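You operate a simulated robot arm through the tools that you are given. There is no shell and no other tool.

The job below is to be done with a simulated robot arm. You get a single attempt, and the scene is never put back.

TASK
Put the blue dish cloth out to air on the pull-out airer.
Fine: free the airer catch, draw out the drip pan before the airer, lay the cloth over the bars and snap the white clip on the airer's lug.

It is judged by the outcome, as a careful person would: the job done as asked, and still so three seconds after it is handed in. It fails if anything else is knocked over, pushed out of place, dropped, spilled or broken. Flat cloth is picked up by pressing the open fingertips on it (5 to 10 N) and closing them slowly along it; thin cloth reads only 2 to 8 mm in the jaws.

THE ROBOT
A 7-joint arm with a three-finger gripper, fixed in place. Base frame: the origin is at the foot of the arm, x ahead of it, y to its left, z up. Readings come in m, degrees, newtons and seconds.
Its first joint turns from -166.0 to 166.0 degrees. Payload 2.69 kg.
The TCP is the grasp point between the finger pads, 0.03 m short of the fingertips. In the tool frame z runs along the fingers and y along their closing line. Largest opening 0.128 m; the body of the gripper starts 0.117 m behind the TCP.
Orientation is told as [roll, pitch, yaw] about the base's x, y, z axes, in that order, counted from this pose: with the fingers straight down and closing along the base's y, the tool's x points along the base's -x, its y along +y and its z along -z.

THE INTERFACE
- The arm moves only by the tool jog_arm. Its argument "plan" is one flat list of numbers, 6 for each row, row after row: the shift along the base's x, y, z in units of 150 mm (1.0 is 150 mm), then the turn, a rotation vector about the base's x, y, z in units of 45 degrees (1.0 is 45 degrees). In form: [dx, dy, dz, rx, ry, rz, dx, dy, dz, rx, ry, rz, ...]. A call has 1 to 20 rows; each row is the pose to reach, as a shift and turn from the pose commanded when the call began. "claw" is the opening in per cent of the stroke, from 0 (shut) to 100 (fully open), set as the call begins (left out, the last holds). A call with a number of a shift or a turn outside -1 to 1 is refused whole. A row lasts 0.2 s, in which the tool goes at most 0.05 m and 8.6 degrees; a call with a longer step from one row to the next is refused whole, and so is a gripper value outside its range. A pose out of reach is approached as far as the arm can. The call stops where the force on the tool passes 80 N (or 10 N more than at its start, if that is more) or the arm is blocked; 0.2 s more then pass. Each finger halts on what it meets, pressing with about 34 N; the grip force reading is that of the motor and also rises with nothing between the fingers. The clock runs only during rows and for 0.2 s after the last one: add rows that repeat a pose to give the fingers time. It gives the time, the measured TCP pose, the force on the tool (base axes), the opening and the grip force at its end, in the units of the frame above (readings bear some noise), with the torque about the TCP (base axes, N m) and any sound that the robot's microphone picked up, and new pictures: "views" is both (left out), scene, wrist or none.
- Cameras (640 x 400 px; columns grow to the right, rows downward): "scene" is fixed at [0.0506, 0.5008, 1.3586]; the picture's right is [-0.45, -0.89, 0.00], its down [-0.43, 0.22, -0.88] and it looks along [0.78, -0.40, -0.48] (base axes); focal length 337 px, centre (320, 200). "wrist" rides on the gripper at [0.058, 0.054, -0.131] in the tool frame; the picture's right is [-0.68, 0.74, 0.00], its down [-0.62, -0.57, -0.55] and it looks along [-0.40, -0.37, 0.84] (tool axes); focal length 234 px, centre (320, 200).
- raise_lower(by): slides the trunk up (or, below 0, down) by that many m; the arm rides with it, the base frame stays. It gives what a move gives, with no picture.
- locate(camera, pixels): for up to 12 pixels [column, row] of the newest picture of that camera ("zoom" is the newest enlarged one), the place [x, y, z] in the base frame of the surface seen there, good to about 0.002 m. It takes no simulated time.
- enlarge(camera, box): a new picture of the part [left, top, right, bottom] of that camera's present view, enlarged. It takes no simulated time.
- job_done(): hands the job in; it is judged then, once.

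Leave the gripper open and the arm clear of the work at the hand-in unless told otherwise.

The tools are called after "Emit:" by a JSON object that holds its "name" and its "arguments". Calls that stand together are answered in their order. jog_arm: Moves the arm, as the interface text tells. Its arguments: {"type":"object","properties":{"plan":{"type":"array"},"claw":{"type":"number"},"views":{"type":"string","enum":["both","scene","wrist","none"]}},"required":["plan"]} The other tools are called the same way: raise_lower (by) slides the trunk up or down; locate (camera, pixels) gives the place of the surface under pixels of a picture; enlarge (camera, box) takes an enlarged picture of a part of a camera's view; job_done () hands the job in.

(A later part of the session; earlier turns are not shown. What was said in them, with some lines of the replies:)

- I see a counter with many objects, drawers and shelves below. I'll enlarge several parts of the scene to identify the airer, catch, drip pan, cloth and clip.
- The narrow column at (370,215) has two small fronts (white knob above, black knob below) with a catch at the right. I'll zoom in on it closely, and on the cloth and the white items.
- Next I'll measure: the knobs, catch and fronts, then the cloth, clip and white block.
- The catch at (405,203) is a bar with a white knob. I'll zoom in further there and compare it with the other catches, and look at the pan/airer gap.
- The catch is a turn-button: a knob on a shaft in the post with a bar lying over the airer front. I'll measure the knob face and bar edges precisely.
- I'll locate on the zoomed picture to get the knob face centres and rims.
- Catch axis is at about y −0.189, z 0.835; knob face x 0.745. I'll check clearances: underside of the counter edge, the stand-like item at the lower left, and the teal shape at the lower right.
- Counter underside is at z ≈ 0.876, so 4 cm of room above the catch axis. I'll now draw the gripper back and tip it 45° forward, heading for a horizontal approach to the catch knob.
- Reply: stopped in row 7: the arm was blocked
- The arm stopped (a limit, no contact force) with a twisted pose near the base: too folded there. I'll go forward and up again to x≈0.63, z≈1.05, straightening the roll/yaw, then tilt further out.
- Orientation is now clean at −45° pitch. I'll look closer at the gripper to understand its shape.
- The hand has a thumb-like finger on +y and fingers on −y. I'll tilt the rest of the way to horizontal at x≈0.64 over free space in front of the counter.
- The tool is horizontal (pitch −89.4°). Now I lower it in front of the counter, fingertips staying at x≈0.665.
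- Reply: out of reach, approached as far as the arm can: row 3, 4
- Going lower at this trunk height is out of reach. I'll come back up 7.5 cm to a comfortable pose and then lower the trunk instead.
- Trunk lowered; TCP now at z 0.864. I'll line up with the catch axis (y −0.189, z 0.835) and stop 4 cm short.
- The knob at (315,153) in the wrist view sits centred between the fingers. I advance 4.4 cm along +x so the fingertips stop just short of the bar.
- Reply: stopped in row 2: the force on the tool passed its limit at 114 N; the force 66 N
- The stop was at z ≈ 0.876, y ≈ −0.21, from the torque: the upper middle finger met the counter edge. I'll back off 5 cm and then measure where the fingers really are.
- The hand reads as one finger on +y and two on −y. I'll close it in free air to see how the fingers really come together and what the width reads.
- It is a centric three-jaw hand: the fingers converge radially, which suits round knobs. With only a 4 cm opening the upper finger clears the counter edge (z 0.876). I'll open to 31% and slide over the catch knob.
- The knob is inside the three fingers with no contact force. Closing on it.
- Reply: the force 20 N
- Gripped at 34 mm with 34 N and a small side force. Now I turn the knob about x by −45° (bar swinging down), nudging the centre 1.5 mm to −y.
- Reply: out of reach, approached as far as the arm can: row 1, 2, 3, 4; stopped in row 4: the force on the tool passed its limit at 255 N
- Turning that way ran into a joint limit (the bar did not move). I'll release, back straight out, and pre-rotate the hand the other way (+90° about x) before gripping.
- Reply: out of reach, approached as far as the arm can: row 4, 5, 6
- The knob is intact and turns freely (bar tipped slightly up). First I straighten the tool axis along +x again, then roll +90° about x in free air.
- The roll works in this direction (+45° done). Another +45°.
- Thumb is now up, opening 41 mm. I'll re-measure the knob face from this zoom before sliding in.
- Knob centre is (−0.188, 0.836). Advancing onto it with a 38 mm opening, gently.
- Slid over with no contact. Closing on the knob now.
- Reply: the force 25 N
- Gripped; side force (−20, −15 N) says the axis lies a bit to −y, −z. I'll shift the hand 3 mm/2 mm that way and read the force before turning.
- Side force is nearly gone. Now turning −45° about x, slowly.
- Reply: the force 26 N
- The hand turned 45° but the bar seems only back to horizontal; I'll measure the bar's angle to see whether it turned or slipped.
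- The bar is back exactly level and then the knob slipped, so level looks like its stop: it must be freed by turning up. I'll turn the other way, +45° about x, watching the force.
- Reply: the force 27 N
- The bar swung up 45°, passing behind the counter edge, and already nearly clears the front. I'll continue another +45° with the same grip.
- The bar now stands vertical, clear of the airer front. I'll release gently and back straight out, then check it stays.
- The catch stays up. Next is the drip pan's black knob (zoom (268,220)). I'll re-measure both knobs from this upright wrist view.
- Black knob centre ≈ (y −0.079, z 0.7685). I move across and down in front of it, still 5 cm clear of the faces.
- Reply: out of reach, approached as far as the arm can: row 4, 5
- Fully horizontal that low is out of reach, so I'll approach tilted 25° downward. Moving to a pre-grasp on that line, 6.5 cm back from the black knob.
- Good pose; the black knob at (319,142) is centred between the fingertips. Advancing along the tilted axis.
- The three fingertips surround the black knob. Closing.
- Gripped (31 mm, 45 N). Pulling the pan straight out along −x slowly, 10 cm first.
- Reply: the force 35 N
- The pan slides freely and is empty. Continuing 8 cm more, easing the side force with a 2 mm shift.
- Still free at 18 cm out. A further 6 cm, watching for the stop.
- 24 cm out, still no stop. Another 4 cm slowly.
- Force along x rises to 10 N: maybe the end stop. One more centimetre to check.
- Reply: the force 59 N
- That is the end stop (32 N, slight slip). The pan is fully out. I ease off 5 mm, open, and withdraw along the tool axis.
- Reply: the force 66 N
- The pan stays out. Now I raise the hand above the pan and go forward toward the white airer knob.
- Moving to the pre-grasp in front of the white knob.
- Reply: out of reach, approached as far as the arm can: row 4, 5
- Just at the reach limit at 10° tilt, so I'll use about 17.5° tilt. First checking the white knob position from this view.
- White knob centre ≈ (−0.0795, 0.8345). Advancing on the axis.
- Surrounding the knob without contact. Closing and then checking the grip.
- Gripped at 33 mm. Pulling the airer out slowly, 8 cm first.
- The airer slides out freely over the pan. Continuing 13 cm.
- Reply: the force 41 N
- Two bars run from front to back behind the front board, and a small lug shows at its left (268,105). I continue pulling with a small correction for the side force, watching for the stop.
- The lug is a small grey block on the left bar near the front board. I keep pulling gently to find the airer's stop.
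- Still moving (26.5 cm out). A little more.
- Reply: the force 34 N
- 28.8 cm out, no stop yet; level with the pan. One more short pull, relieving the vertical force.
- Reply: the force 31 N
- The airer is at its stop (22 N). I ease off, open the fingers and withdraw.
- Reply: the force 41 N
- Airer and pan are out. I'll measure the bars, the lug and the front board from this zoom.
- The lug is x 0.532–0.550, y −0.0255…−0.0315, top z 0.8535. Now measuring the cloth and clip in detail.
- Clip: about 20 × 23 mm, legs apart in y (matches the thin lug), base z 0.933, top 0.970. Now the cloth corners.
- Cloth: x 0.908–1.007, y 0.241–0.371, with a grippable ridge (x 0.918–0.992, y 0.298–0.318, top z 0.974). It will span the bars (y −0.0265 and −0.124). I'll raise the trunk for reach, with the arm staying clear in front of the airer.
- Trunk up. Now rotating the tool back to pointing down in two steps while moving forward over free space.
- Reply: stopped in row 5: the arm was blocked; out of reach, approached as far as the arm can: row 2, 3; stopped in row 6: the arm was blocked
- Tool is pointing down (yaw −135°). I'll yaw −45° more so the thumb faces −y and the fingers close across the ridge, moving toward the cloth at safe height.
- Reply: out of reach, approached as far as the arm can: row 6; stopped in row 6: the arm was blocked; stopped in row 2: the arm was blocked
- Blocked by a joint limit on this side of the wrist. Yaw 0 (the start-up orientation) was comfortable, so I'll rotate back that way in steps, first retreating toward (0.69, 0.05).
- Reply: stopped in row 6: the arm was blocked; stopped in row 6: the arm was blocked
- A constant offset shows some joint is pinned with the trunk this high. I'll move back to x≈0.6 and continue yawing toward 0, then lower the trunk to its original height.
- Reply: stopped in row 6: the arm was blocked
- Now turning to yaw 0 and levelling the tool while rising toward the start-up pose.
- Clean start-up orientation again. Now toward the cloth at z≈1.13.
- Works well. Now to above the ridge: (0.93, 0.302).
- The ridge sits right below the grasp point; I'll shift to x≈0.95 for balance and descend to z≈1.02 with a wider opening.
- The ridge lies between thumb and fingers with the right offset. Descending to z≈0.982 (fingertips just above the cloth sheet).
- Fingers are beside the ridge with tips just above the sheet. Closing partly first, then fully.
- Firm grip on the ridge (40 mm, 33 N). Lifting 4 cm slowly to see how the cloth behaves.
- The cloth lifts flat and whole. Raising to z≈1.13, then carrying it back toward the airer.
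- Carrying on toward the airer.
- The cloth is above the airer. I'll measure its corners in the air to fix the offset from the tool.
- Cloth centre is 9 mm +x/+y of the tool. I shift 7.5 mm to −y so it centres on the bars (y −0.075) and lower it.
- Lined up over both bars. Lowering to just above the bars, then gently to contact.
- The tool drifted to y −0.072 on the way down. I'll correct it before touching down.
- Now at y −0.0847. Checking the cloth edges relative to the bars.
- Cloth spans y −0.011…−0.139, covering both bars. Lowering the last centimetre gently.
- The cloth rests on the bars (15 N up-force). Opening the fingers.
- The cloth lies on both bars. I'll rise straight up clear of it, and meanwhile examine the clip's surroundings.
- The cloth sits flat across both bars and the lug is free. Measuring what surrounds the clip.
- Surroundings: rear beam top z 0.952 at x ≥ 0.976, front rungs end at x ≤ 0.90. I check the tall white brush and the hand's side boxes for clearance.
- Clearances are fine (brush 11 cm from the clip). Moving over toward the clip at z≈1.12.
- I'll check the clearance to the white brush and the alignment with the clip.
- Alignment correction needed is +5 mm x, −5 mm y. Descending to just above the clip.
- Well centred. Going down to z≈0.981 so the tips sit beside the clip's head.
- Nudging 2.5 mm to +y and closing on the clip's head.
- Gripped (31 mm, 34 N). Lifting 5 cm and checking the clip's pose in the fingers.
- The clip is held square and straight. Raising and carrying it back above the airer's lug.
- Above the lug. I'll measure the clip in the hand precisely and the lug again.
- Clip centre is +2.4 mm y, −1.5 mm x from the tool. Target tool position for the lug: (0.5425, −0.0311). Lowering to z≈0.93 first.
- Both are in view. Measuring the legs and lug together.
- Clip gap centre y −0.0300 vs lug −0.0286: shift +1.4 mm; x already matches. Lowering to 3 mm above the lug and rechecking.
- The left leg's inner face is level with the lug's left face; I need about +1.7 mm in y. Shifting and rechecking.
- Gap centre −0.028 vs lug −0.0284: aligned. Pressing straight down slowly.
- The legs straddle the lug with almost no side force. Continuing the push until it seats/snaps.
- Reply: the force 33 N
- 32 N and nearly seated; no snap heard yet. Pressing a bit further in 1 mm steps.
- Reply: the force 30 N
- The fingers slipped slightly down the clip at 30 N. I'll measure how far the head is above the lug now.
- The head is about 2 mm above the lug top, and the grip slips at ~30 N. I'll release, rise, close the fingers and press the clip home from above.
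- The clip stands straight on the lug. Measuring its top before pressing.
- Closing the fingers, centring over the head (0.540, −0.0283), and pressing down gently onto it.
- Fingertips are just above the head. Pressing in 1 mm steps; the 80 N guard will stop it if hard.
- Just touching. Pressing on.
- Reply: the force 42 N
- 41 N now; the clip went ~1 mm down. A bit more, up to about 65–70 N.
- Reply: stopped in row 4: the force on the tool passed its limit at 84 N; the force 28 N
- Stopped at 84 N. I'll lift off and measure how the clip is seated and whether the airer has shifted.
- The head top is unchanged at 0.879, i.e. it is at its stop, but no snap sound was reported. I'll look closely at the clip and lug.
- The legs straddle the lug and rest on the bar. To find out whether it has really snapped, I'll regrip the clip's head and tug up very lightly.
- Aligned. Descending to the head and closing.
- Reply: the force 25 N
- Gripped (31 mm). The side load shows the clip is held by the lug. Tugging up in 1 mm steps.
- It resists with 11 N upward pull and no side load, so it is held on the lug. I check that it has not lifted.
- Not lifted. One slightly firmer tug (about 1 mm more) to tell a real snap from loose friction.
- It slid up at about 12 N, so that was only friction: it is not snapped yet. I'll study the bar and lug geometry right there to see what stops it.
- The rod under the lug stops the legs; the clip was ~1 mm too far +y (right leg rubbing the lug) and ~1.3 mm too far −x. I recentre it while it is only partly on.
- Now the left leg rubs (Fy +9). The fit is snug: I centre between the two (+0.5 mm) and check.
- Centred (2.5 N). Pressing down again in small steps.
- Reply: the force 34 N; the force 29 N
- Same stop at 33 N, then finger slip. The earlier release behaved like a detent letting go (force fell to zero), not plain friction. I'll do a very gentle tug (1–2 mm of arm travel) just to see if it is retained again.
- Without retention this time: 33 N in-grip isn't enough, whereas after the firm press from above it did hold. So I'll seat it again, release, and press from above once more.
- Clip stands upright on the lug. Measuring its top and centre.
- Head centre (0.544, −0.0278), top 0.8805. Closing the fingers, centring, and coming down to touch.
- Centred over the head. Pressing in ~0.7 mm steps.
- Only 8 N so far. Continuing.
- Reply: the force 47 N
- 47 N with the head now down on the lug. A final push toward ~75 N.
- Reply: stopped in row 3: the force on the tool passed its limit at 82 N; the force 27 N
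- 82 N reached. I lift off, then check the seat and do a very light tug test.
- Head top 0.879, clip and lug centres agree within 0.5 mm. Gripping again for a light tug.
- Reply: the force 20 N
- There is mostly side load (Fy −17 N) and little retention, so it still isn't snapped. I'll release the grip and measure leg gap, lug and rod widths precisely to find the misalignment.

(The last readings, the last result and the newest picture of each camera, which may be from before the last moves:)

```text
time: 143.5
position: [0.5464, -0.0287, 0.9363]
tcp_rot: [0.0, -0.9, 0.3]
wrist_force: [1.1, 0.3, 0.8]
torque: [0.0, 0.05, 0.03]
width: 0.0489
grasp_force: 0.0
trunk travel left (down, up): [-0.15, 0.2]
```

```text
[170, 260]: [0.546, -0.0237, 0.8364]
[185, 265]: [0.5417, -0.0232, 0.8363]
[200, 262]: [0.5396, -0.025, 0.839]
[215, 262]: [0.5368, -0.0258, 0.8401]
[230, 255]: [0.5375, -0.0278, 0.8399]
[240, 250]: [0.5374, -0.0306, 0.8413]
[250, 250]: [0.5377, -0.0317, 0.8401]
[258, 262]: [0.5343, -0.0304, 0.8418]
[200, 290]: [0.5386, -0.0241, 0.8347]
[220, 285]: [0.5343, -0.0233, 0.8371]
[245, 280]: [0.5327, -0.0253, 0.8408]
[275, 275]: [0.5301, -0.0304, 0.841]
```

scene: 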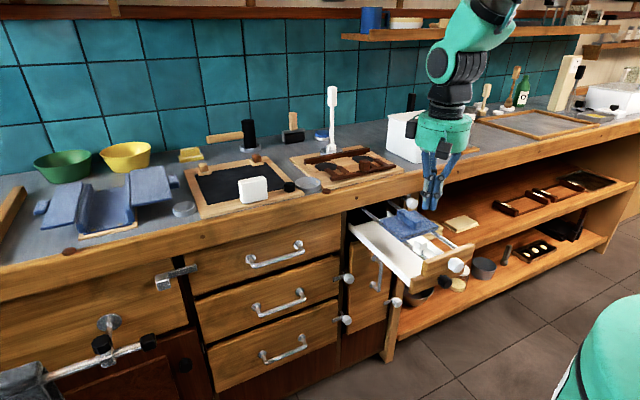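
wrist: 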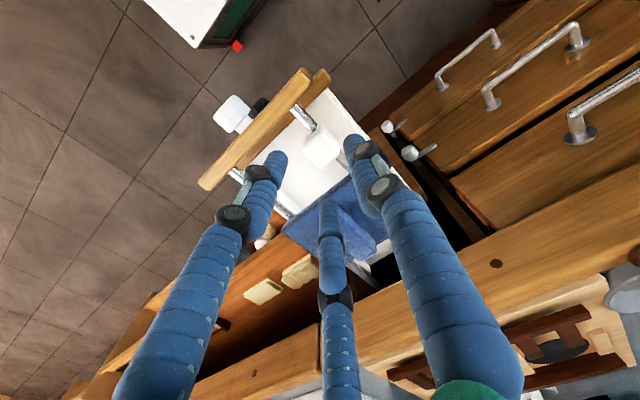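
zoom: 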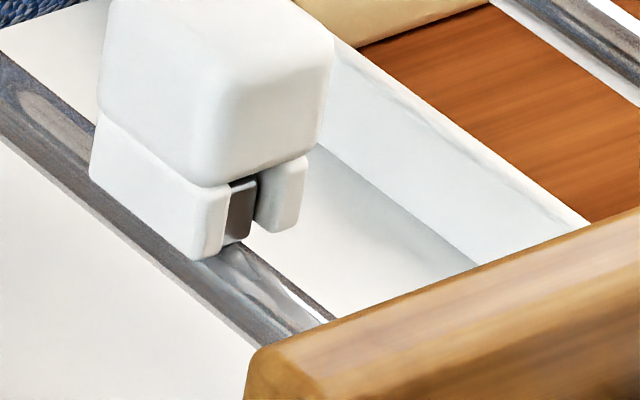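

Gap is 10.9 mm centred at −0.0283; the rod is ~10 mm centred −0.0283, so legs must pass beside the rod with under 0.5 mm each side. I check the clip's yaw.

Emit:
{"name": "locate", "arguments": {"camera": "zoom", "pixels": [[98, 150], [98, 170], [110, 165], [125, 175], [140, 190], [155, 200], [170, 205], [185, 215], [110, 90], [130, 110], [160, 130], [180, 145]]}}

Emit:
{"name": "locate", "arguments": {"camera": "zoom", "pixels": [[210, 130], [230, 130], [250, 125], [270, 120], [290, 115], [310, 110], [220, 160], [240, 155], [260, 150], [280, 145], [300, 140], [250, 60]]}}

```text
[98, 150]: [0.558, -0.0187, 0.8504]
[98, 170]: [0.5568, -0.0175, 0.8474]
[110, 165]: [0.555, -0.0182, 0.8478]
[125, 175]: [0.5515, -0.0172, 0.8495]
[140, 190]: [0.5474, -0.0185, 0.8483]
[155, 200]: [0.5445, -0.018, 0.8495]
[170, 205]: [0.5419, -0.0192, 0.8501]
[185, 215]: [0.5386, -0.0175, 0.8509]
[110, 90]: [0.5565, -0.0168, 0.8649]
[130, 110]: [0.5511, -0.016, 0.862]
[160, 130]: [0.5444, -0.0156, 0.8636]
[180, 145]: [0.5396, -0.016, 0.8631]
```

```text
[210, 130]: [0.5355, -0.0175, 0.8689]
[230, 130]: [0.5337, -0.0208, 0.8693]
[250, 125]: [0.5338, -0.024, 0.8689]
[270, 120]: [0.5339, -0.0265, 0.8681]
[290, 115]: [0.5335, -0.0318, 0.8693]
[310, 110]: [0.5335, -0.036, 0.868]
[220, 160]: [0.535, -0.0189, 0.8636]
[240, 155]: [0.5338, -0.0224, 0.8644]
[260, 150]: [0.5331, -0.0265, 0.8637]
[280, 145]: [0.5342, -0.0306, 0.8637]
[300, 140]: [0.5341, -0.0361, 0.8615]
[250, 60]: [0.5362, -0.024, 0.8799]
```

The clip's yaw is fine. I'll move the hand aside to view the clip, lug and rod from another side with the wrist camera.

Emit:
{"name": "jog_arm", "arguments": {"plan": [0, 0, 0.2, 0, 0, 0, -0.1, 0.15, 0.425, 0, 0, 0, -0.2, 0.35, 0.425, 0, 0, 0, -0.31, 0.525, 0.425, 0, 0, 0, -0.31, 0.525, 0.425, 0, 0, 0], "views": "both"}}

Emit:
{"name": "enlarge", "arguments": {"camera": "wrist", "box": [290, 150, 370, 210]}}

```text
time: 144.7
position: [0.5005, 0.0483, 0.9979]
tcp_rot: [-0.1, -0.9, 0.2]
wrist_force: [0.1, 0.0, -0.1]
torque: [-0.07, -0.01, 0.02]
width: 0.0487
grasp_force: 0.0
trunk travel left (down, up): [-0.15, 0.2]
```

scene: 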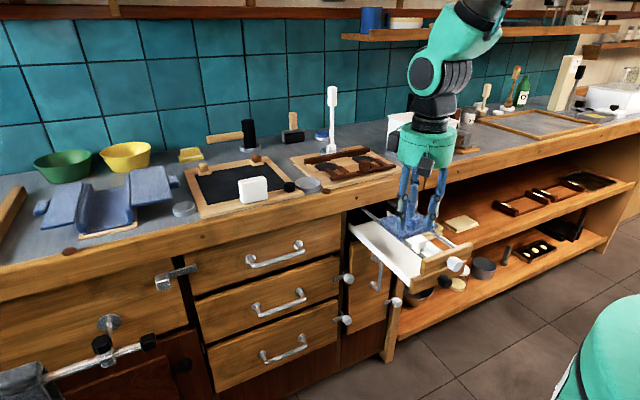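
wrist: 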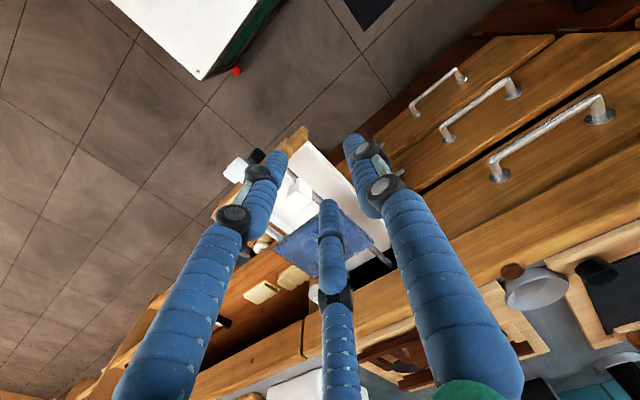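

```text
6.67 times, centred on (330, 180) of wrist
```

zoom: 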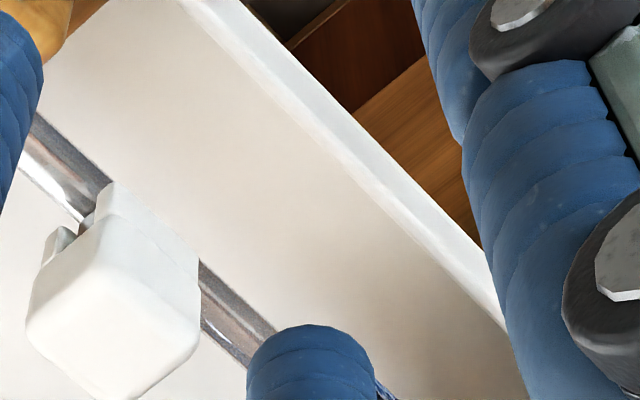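

Emit:
{"name": "locate", "arguments": {"camera": "zoom", "pixels": [[60, 142], [55, 150], [50, 158], [45, 166], [40, 174], [65, 137], [225, 282], [215, 292], [207, 305], [232, 277], [222, 320], [205, 330]]}}

Emit:
{"name": "locate", "arguments": {"camera": "zoom", "pixels": [[100, 195], [92, 215], [88, 222], [80, 235], [65, 235], [55, 240], [120, 195], [140, 215], [180, 245], [195, 260], [70, 250], [50, 260]]}}

Emit:
{"name": "enlarge", "arguments": {"camera": "wrist", "box": [292, 168, 322, 196]}}

```text
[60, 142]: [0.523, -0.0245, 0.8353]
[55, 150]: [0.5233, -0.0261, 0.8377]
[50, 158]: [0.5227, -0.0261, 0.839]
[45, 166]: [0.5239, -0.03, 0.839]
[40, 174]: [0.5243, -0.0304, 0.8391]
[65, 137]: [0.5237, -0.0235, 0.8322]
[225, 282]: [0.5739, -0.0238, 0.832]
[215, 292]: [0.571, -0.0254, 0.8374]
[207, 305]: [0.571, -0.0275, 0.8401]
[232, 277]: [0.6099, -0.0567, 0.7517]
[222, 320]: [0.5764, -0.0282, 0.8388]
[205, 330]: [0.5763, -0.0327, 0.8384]
```

```text
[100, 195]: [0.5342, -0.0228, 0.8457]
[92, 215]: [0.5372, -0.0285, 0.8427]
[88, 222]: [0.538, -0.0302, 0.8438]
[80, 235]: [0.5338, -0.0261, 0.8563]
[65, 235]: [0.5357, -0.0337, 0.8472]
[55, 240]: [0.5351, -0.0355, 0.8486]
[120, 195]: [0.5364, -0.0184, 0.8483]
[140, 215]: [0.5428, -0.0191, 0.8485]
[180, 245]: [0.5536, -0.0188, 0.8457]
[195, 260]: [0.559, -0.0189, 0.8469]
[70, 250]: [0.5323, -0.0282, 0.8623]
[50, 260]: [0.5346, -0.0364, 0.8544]
```

```text
14.29 times, centred on (307, 182) of wrist
```

zoom: 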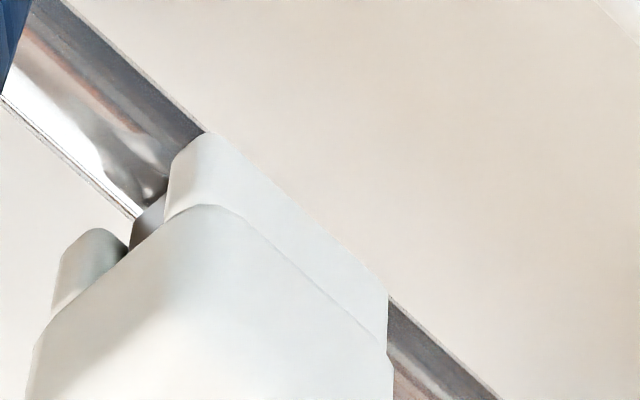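

From these views the head sits on (or within 1 mm of) the lug top, so the clip is essentially seated and snug. I'll press once more from above, well centred, in single small steps, reading force at each to look for a snap.

Emit:
{"name": "jog_arm", "arguments": {"plan": [0.1, -0.17, -0.05, 0, 0, 0, 0.2, -0.34, -0.1, 0, 0, 0, 0.301, -0.51, -0.2, 0, 0, 0, 0.301, -0.51, -0.35, 0, 0, 0, 0.301, -0.51, -0.5, 0, 0, 0, 0.301, -0.51, -0.55, 0, 0, 0, 0.301, -0.51, -0.55, 0, 0, 0], "claw": 0, "views": "none"}}

Emit:
{"name": "enlarge", "arguments": {"camera": "scene", "box": [408, 222, 440, 258]}}

```text
time: 146.3
position: [0.5471, -0.0279, 0.9175]
tcp_rot: [-0.1, -0.9, 0.3]
wrist_force: [-0.4, 0.4, -0.3]
torque: [0.01, 0.01, -0.03]
width: 0.0022
grasp_force: 31.2
trunk travel left (down, up): [-0.15, 0.2]
```

```text
11.11 times, centred on (424, 240) of scene
```

zoom: 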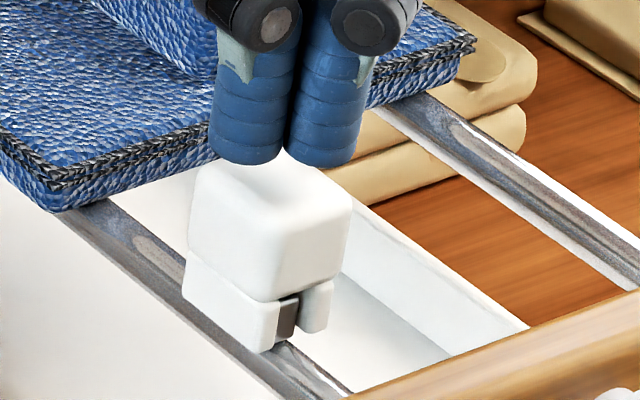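

Emit:
{"name": "jog_arm", "arguments": {"plan": [-0.005, 0, -0.02, 0, 0, 0, -0.005, 0, -0.045, 0, 0, 0, -0.005, 0, -0.055, 0, 0, 0], "views": "none"}}

Emit:
{"name": "jog_arm", "arguments": {"plan": [0, 0, -0.006, 0, 0, 0, 0, 0, -0.012, 0, 0, 0], "views": "none"}}

Emit:
{"name": "jog_arm", "arguments": {"plan": [0, 0, -0.006, 0, 0, 0, 0, 0, -0.012, 0, 0, 0], "views": "none"}}

Emit:
{"name": "jog_arm", "arguments": {"plan": [0, 0, -0.006, 0, 0, 0, 0, 0, -0.01, 0, 0, 0], "views": "none"}}

Emit:
{"name": "enlarge", "arguments": {"camera": "scene", "box": [408, 222, 440, 258]}}

```text
time: 147.1
position: [0.5458, -0.028, 0.9087]
tcp_rot: [-0.1, -0.9, 0.2]
wrist_force: [0.1, -0.7, 0.0]
torque: [0.02, 0.01, 0.01]
width: 0.0022
grasp_force: 31.0
trunk travel left (down, up): [-0.15, 0.2]
```

```text
time: 147.7
position: [0.5461, -0.0276, 0.9087]
tcp_rot: [0.0, -0.9, 0.2]
wrist_force: [-0.8, 0.3, 3.6]
torque: [-0.01, 0.05, -0.03]
width: 0.006
grasp_force: 31.2
trunk travel left (down, up): [-0.15, 0.2]
```

```text
time: 148.3
position: [0.5459, -0.0289, 0.9054]
tcp_rot: [-0.1, -1.0, 0.2]
wrist_force: [-0.5, -1.0, 9.4]
torque: [-0.07, 0.03, 0.01]
width: 0.0063
grasp_force: 31.4
trunk travel left (down, up): [-0.15, 0.2]
```

```text
time: 148.9
position: [0.5452, -0.028, 0.9052]
tcp_rot: [-0.1, -0.9, 0.3]
wrist_force: [0.9, -4.6, 21.5]
torque: [-0.22, 0.1, 0.0]
width: 0.0062
grasp_force: 31.9
trunk travel left (down, up): [-0.15, 0.2]
```

```text
11.11 times, centred on (424, 240) of scene
```

zoom: 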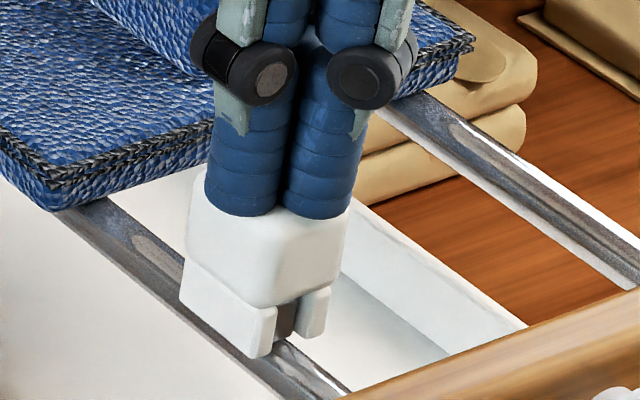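

Force rises smoothly: 4, 9, 21 N, with the clip bottomed. I go on to about 60 N and hold a moment.

Emit:
{"name": "jog_arm", "arguments": {"plan": [0, 0, -0.005, 0, 0, 0, 0, 0, -0.01, 0, 0, 0, 0, 0, -0.01, 0, 0, 0], "views": "none"}}

Emit:
{"name": "jog_arm", "arguments": {"plan": [-0.005, 0, -0.004, 0, 0, 0, -0.005, 0, -0.006, 0, 0, 0, -0.005, 0, -0.006, 0, 0, 0], "views": "none"}}

Emit:
{"name": "enlarge", "arguments": {"camera": "scene", "box": [408, 222, 440, 258]}}

```text
time: 149.7
position: [0.5451, -0.0289, 0.905]
tcp_rot: [-0.1, -1.1, 0.2]
wrist_force: [-0.2, -4.4, 46.0]
torque: [-0.3, 0.13, -0.02]
width: 0.006
grasp_force: 31.6
trunk travel left (down, up): [-0.15, 0.2]
```

```text
time: 150.5
position: [0.5457, -0.0273, 0.9045]
tcp_rot: [0.0, -1.2, 0.2]
wrist_force: [2.1, -4.0, 71.5]
torque: [-0.39, 0.04, 0.03]
width: 0.0057
grasp_force: 31.7
trunk travel left (down, up): [-0.15, 0.2]
```

```text
11.11 times, centred on (424, 240) of scene
```

zoom: 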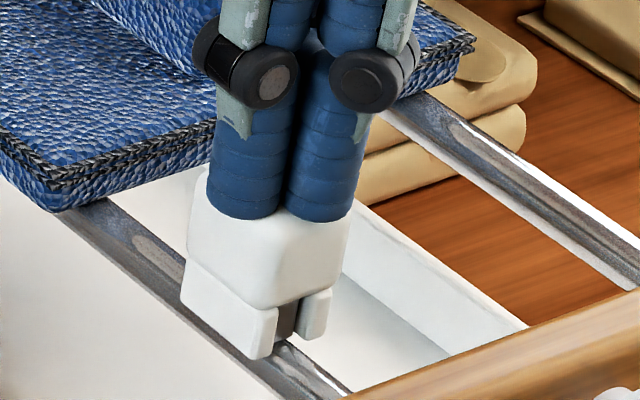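

71 N held steadily with the clip bottomed; still no click reported. I'll lift off and do a careful centred tug test limited to ~8 N.

Emit:
{"name": "jog_arm", "arguments": {"plan": [0, 0, 0.03, 0, 0, 0, 0, 0, 0.1, 0, 0, 0, 0, 0, 0.2, 0, 0, 0, 0, 0, 0.25, 0, 0, 0], "views": "none"}}

Emit:
{"name": "enlarge", "arguments": {"camera": "scene", "box": [416, 242, 436, 258]}}

```text
time: 151.5
position: [0.5434, -0.0274, 0.9374]
tcp_rot: [-0.1, -0.8, 0.2]
wrist_force: [-0.1, -0.3, -0.6]
torque: [-0.01, 0.01, 0.02]
width: 0.0019
grasp_force: 31.6
trunk travel left (down, up): [-0.15, 0.2]
```

```text
16.00 times, centred on (426, 250) of scene
```

zoom: 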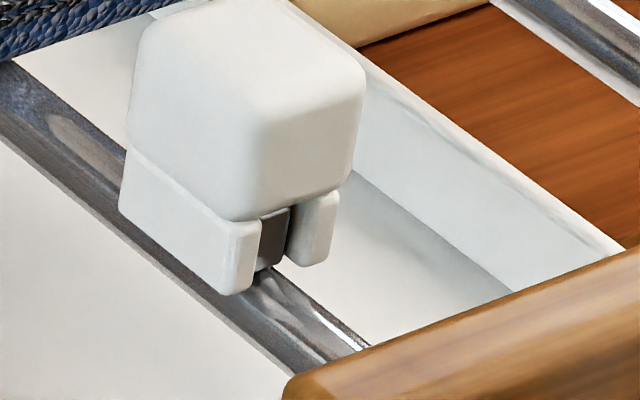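

Emit:
{"name": "locate", "arguments": {"camera": "zoom", "pixels": [[250, 80], [200, 50], [330, 80], [250, 130], [245, 250], [230, 285], [265, 245], [285, 235], [315, 240], [270, 212], [300, 235], [140, 180]]}}

```text
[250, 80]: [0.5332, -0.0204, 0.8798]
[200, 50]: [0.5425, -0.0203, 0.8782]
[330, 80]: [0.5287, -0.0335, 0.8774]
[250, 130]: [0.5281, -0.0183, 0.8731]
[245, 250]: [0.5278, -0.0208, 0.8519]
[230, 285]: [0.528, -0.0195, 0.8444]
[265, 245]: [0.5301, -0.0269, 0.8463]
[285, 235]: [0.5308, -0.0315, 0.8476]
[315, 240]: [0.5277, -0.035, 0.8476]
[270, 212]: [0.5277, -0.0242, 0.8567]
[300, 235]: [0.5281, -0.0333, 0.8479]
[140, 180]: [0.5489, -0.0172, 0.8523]
```

Head top 0.8785, clip and lug centred within 0.3 mm. Gripping for the light tug.

Emit:
{"name": "jog_arm", "arguments": {"plan": [-0.016, -0.018, 0, 0, 0, 0, -0.016, -0.018, -0.1, 0, 0, 0, -0.016, -0.018, -0.2, 0, 0, 0, -0.016, -0.018, -0.28, 0, 0, 0, -0.016, -0.018, -0.32, 0, 0, 0, -0.016, -0.018, -0.32, 0, 0, 0], "claw": 36, "views": "none"}}

Emit:
{"name": "jog_arm", "arguments": {"plan": [0, 0, 0, 0, 0, 0, 0, 0, 0, 0, 0, 0, 0, 0, 0, 0, 0, 0], "claw": 0, "views": "none"}}

```text
time: 152.9
position: [0.543, -0.0315, 0.8893]
tcp_rot: [-0.1, -0.8, 0.2]
wrist_force: [-0.1, 0.1, -0.7]
torque: [0.0, 0.0, 0.02]
width: 0.0461
grasp_force: 0.1
trunk travel left (down, up): [-0.15, 0.2]
```

```text
time: 153.7
position: [0.5413, -0.0314, 0.8906]
tcp_rot: [-0.2, -0.9, 0.2]
wrist_force: [-0.7, -10.9, -4.0]
torque: [-0.44, 0.07, -0.03]
width: 0.0317
grasp_force: 33.8
trunk travel left (down, up): [-0.15, 0.2]
```

Emit:
{"name": "jog_arm", "arguments": {"plan": [0, -0.0042, 0, 0, 0, 0, 0, -0.0042, 0, 0, 0, 0], "views": "none"}}

Emit:
{"name": "jog_arm", "arguments": {"plan": [0, 0, 0.004, 0, 0, 0, 0, 0, 0.004, 0, 0, 0], "views": "none"}}

Emit:
{"name": "jog_arm", "arguments": {"plan": [0, 0, 0.004, 0, 0, 0, 0, 0, 0.004, 0, 0, 0], "views": "none"}}

Emit:
{"name": "enlarge", "arguments": {"camera": "scene", "box": [416, 242, 436, 258]}}

```text
time: 154.3
position: [0.5404, -0.0311, 0.8905]
tcp_rot: [0.0, -0.9, 0.2]
wrist_force: [-0.1, -2.6, -8.8]
torque: [-0.04, 0.08, 0.01]
width: 0.0316
grasp_force: 33.5
trunk travel left (down, up): [-0.15, 0.2]
```

```text
time: 154.9
position: [0.5421, -0.0311, 0.8927]
tcp_rot: [-0.1, -1.0, 0.2]
wrist_force: [0.1, -3.9, 3.2]
torque: [-0.04, 0.11, 0.02]
width: 0.0316
grasp_force: 33.8
trunk travel left (down, up): [-0.15, 0.2]
```

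```text
time: 155.5
position: [0.542, -0.0322, 0.8923]
tcp_rot: [0.0, -0.8, 0.1]
wrist_force: [1.3, -2.0, -1.6]
torque: [-0.04, -0.09, 0.01]
width: 0.0312
grasp_force: 34.2
trunk travel left (down, up): [-0.15, 0.2]
```

```text
16.00 times, centred on (426, 250) of scene
```

zoom: 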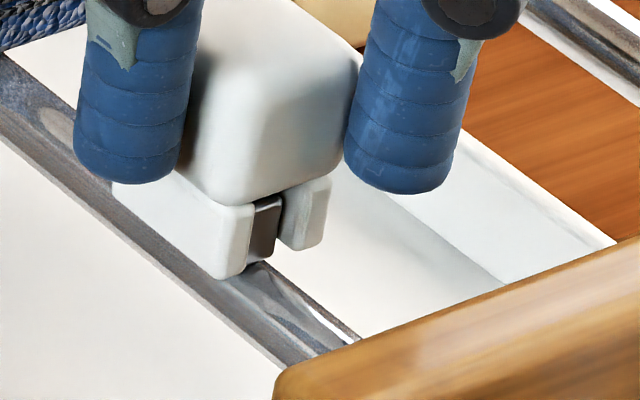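

Useful: once the side load was nulled the clip held with ~9 N, then popped up ~1.5 mm. So there is a real snap detent right at the bottom of travel. I'll push it back home, release without lifting it, and then press from above one last time.

Emit:
{"name": "jog_arm", "arguments": {"plan": [0, 0, -0.01, 0, 0, 0, 0, 0, -0.02, 0, 0, 0, 0, 0, -0.027, 0, 0, 0, 0, 0, -0.027, 0, 0, 0], "views": "none"}}

Emit:
{"name": "jog_arm", "arguments": {"plan": [0, 0, 0, 0, 0, 0, 0, 0, 0, 0, 0, 0, 0, 0, 0.05, 0, 0, 0, 0, 0, 0.15, 0, 0, 0, 0, 0, 0.28, 0, 0, 0, 0, 0, 0.35, 0, 0, 0], "claw": 38, "views": "none"}}

Emit:
{"name": "enlarge", "arguments": {"camera": "scene", "box": [416, 242, 436, 258]}}

```text
time: 156.5
position: [0.5428, -0.0314, 0.8886]
tcp_rot: [0.0, -1.2, 0.2]
wrist_force: [1.8, -6.7, 29.8]
torque: [-0.29, -0.18, -0.01]
width: 0.031
grasp_force: 34.6
trunk travel left (down, up): [-0.15, 0.2]
```

```text
time: 157.9
position: [0.5431, -0.0312, 0.9407]
tcp_rot: [-0.1, -0.9, 0.2]
wrist_force: [-0.5, 0.0, 0.7]
torque: [0.01, 0.01, 0.01]
width: 0.0487
grasp_force: 0.0
trunk travel left (down, up): [-0.15, 0.2]
```

```text
16.00 times, centred on (426, 250) of scene
```

zoom: 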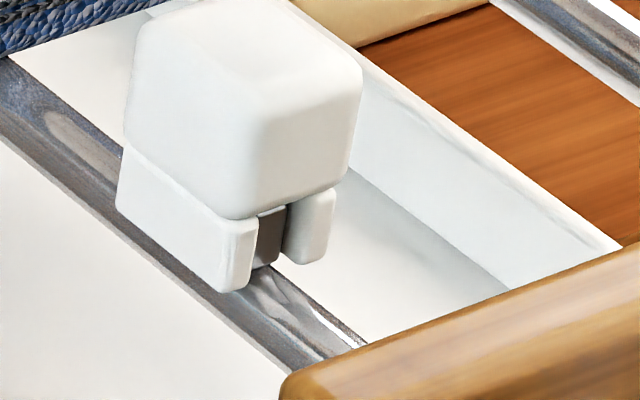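

Seated again. Pressing from above: closing fingers, centring and going down.

Emit:
{"name": "jog_arm", "arguments": {"plan": [-0.015, 0.018, 0, 0, 0, 0, -0.015, 0.018, -0.07, 0, 0, 0, -0.015, 0.018, -0.14, 0, 0, 0, -0.015, 0.018, -0.19, 0, 0, 0, -0.015, 0.018, -0.215, 0, 0, 0, -0.015, 0.018, -0.225, 0, 0, 0], "claw": 0, "views": "none"}}

Emit:
{"name": "jog_arm", "arguments": {"plan": [0, 0, -0.007, 0, 0, 0, 0, 0, -0.013, 0, 0, 0, 0, 0, -0.018, 0, 0, 0], "views": "none"}}

Emit:
{"name": "jog_arm", "arguments": {"plan": [0, 0, -0.005, 0, 0, 0, 0, 0, -0.01, 0, 0, 0, 0, 0, -0.01, 0, 0, 0], "views": "none"}}

```text
time: 159.3
position: [0.5389, -0.029, 0.9062]
tcp_rot: [-0.1, -0.9, 0.2]
wrist_force: [0.5, 0.3, -0.1]
torque: [0.0, 0.02, -0.01]
width: 0.0023
grasp_force: 31.7
trunk travel left (down, up): [-0.15, 0.2]
```

```text
time: 160.1
position: [0.5404, -0.0295, 0.9057]
tcp_rot: [-0.1, -1.1, 0.2]
wrist_force: [-0.3, -1.6, 28.3]
torque: [-0.18, 0.11, -0.01]
width: 0.0061
grasp_force: 31.8
trunk travel left (down, up): [-0.15, 0.2]
```

```text
time: 160.9
position: [0.5401, -0.0285, 0.9043]
tcp_rot: [-0.1, -1.4, 0.2]
wrist_force: [1.0, -2.1, 66.8]
torque: [-0.29, 0.12, 0.0]
width: 0.0059
grasp_force: 31.4
trunk travel left (down, up): [-0.15, 0.2]
```

66.8 N, well centred. Lifting off straight up and clear, then checking the whole airer.

Emit:
{"name": "jog_arm", "arguments": {"plan": [0, 0, 0.015, 0, 0, 0, 0, 0, 0.04, 0, 0, 0, 0, 0, 0.12, 0, 0, 0, 0, 0, 0.3, 0, 0, 0, 0, 0, 0.6, 0, 0, 0, 0, 0, 0.9, 0, 0, 0], "views": "both"}}

Emit:
{"name": "enlarge", "arguments": {"camera": "scene", "box": [416, 242, 436, 258]}}

Emit:
{"name": "enlarge", "arguments": {"camera": "scene", "box": [345, 190, 505, 290]}}

```text
time: 162.3
position: [0.5386, -0.0288, 1.0352]
tcp_rot: [-0.1, -0.8, 0.2]
wrist_force: [-0.2, -0.2, -1.0]
torque: [0.02, 0.01, 0.02]
width: 0.0019
grasp_force: 31.7
trunk travel left (down, up): [-0.15, 0.2]
```

scene: 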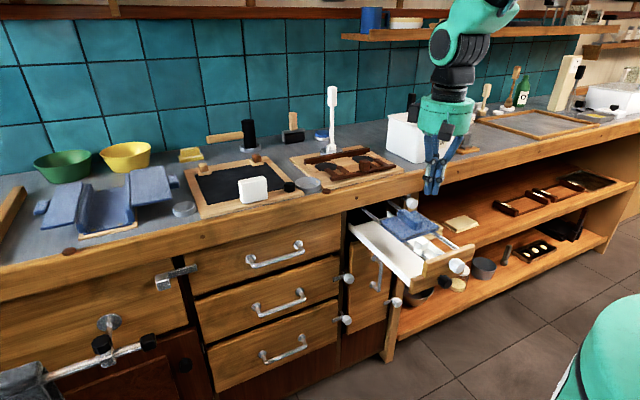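
wrist: 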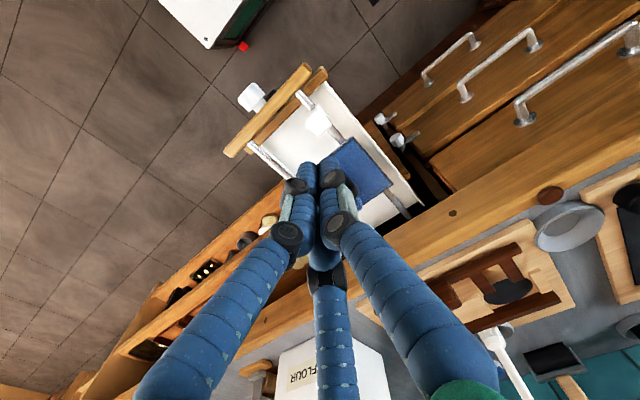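

```text
16.00 times, centred on (426, 250) of scene
```

zoom: 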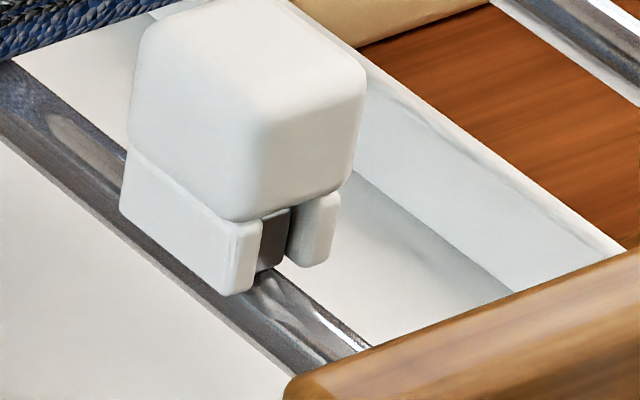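

```text
4.00 times, centred on (425, 240) of scene
```

zoom: 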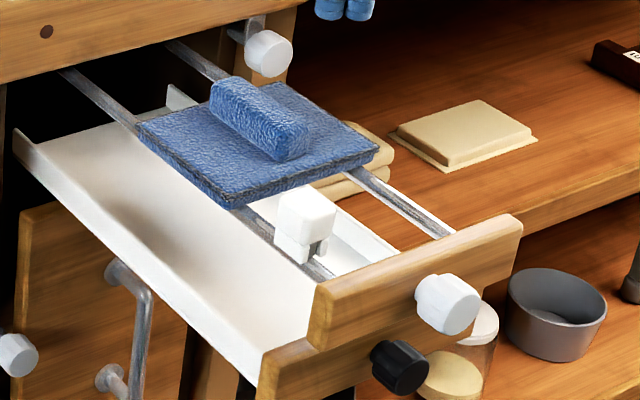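

Everything looks in place. Final measurements of the airer front, cloth edges, clip, pan and catch.

Emit:
{"name": "locate", "arguments": {"camera": "zoom", "pixels": [[400, 290], [500, 235], [235, 203], [375, 152], [140, 125], [310, 205], [300, 350], [268, 50], [255, 25], [447, 305], [400, 365], [290, 85]]}}

Emit:
{"name": "enlarge", "arguments": {"camera": "scene", "box": [390, 190, 430, 215]}}

```text
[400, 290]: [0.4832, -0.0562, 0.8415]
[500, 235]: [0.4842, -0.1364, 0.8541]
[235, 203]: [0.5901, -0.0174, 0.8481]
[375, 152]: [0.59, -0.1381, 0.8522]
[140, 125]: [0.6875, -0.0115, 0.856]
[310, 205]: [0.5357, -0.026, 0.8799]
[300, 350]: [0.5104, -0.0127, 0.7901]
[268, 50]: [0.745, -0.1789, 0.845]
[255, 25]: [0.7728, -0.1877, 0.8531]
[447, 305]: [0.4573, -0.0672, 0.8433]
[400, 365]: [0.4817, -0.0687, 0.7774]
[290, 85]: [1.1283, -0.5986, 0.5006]
```

```text
16.00 times, centred on (410, 202) of scene
```

zoom: 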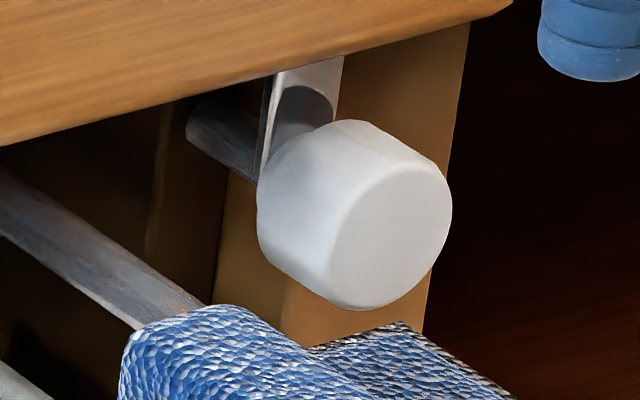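

Catch is up, airer fully out (front x 0.483), cloth across both bars. A last precise check of the clip's height on the lug.

Emit:
{"name": "enlarge", "arguments": {"camera": "scene", "box": [416, 238, 436, 254]}}

```text
16.00 times, centred on (426, 246) of scene
```

zoom: 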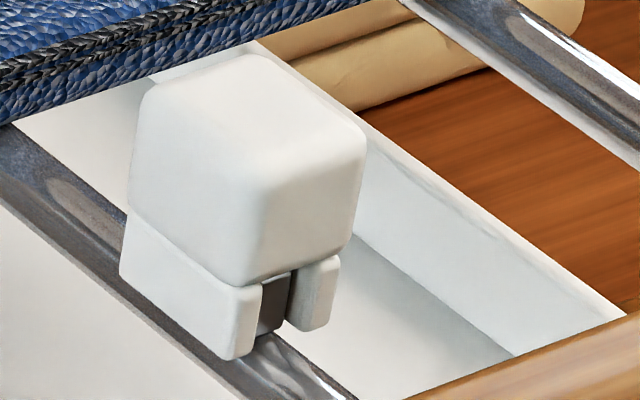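

Emit:
{"name": "locate", "arguments": {"camera": "zoom", "pixels": [[230, 100], [260, 120], [290, 120], [200, 90], [240, 140], [310, 130], [260, 90], [220, 130], [270, 150], [330, 125], [275, 278], [272, 325]]}}

```text
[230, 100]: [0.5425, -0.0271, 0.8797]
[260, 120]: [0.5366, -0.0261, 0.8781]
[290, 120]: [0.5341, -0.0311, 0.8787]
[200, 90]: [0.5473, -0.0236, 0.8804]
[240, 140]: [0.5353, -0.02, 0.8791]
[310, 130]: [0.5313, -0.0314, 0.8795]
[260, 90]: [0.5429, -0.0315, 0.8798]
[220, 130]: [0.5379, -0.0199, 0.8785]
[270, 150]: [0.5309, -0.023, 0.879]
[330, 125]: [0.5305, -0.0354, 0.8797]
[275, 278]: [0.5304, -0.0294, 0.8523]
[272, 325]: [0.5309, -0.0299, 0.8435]
```

The head rests on the lug with no gap, centred, top at 0.879. Now I open the gripper and take the arm up and clear.

Emit:
{"name": "jog_arm", "arguments": {"plan": [0, 0, 0.25, 0, 0, 0, 0.1, -0.1, 0.5, 0, 0, 0, 0.3, -0.2, 0.75, 0, 0, 0, 0.5, -0.35, 1.0, 0, 0, 0, 0.7, -0.5, 1.0, 0, 0, 0, 0.75, -0.55, 1.0, 0, 0, 0], "claw": 80, "views": "both"}}

Emit:
{"name": "enlarge", "arguments": {"camera": "scene", "box": [345, 190, 505, 290]}}

Emit:
{"name": "enlarge", "arguments": {"camera": "scene", "box": [180, 100, 440, 230]}}

```text
refused: row 3 steps farther than a row can; nothing moved
```

```text
4.00 times, centred on (425, 240) of scene
```

zoom: 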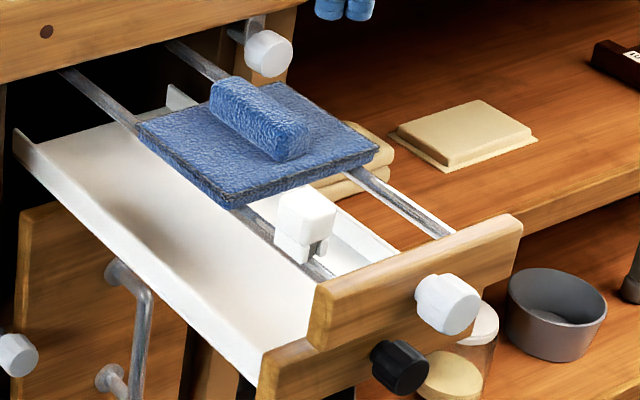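

```text
2.46 times, centred on (310, 165) of scene
```

zoom: 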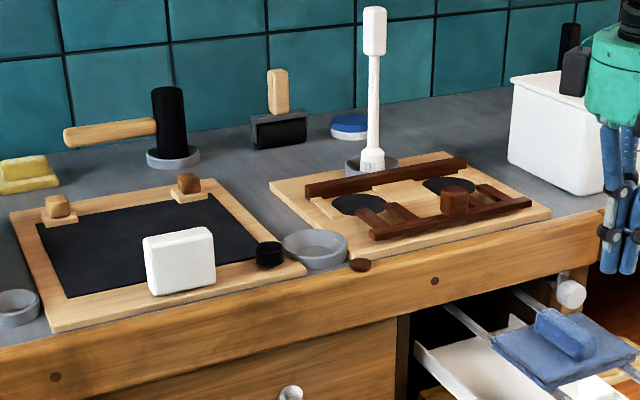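

That plan's step was too long and was refused; nothing moved. Repeating with shorter steps.

Emit:
{"name": "jog_arm", "arguments": {"plan": [0, 0, 0.2, 0, 0, 0, 0, 0, 0.4, 0, 0, 0, 0.1, -0.08, 0.6, 0, 0, 0, 0.25, -0.18, 0.8, 0, 0, 0, 0.4, -0.28, 1.0, 0, 0, 0, 0.6, -0.42, 1.0, 0, 0, 0, 0.75, -0.55, 1.0, 0, 0, 0, 0.75, -0.55, 1.0, 0, 0, 0], "claw": 80, "views": "both"}}

Emit:
{"name": "enlarge", "arguments": {"camera": "scene", "box": [345, 190, 505, 290]}}

```text
time: 164.1
position: [0.6541, -0.1089, 1.1857]
tcp_rot: [-0.1, -0.9, 0.2]
wrist_force: [0.9, 0.2, 0.0]
torque: [0.01, 0.1, -0.01]
width: 0.1023
grasp_force: 0.1
trunk travel left (down, up): [-0.15, 0.2]
```

scene: 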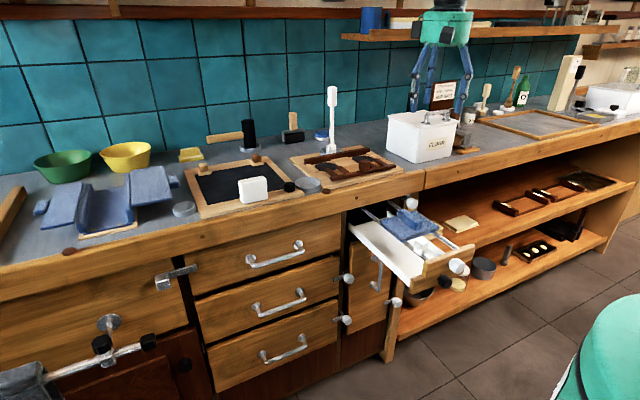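
wrist: 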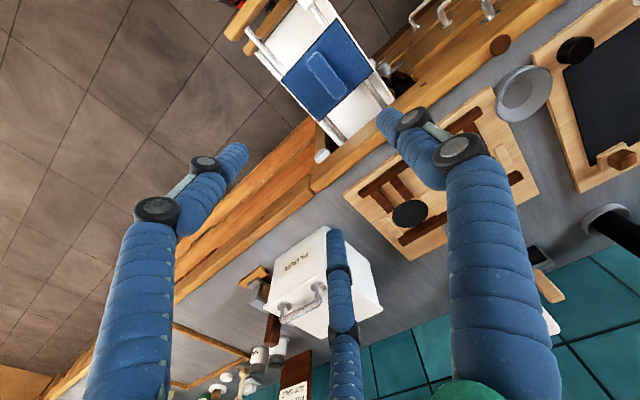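

```text
4.00 times, centred on (425, 240) of scene
```

zoom: 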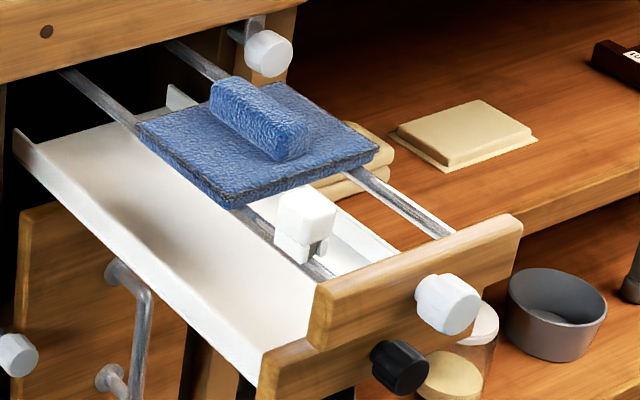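

Everything holds still: catch turned up, pan and airer out, cloth flat over both bars, clip down on the lug. The gripper is open and the arm is clear. Handing in.

Emit:
{"name": "job_done", "arguments": {}}

```text
The job is handed in.
```

I handed the job in with everything in place by eye and by measurement. The one thing I can't confirm is that the clip properly snapped.

- **Catch:** turned up to vertical, clear of the airer front. It only turns upward, and it stayed there.
- **Drip pan, then airer:** both drawn out to their stops in that order, about 28 cm and 30 cm. While I was fitting the clip the airer slid a few millimetres. At the last check its front was still at the fully-out position.
- **Blue cloth:** lying flat across both bars, centred on them and clear of the lug.
- **White clip:** centred on the lug and pressed fully down, last pushed on from above at about 67 N. No click was ever reported. When I tested it with light tugs, it held about 10 N and then popped up a millimetre or two. I pressed it home again after the last tug and left it alone.

Nothing was knocked over or dropped. There were two hard contacts early on while I worked out the hand's shape. One was a fingertip against the counter edge at about 114 N. The other was a blocked turn of the catch knob at 255 N. I saw no damage from either. At hand-in the gripper was open and the arm was raised clear of the airer.
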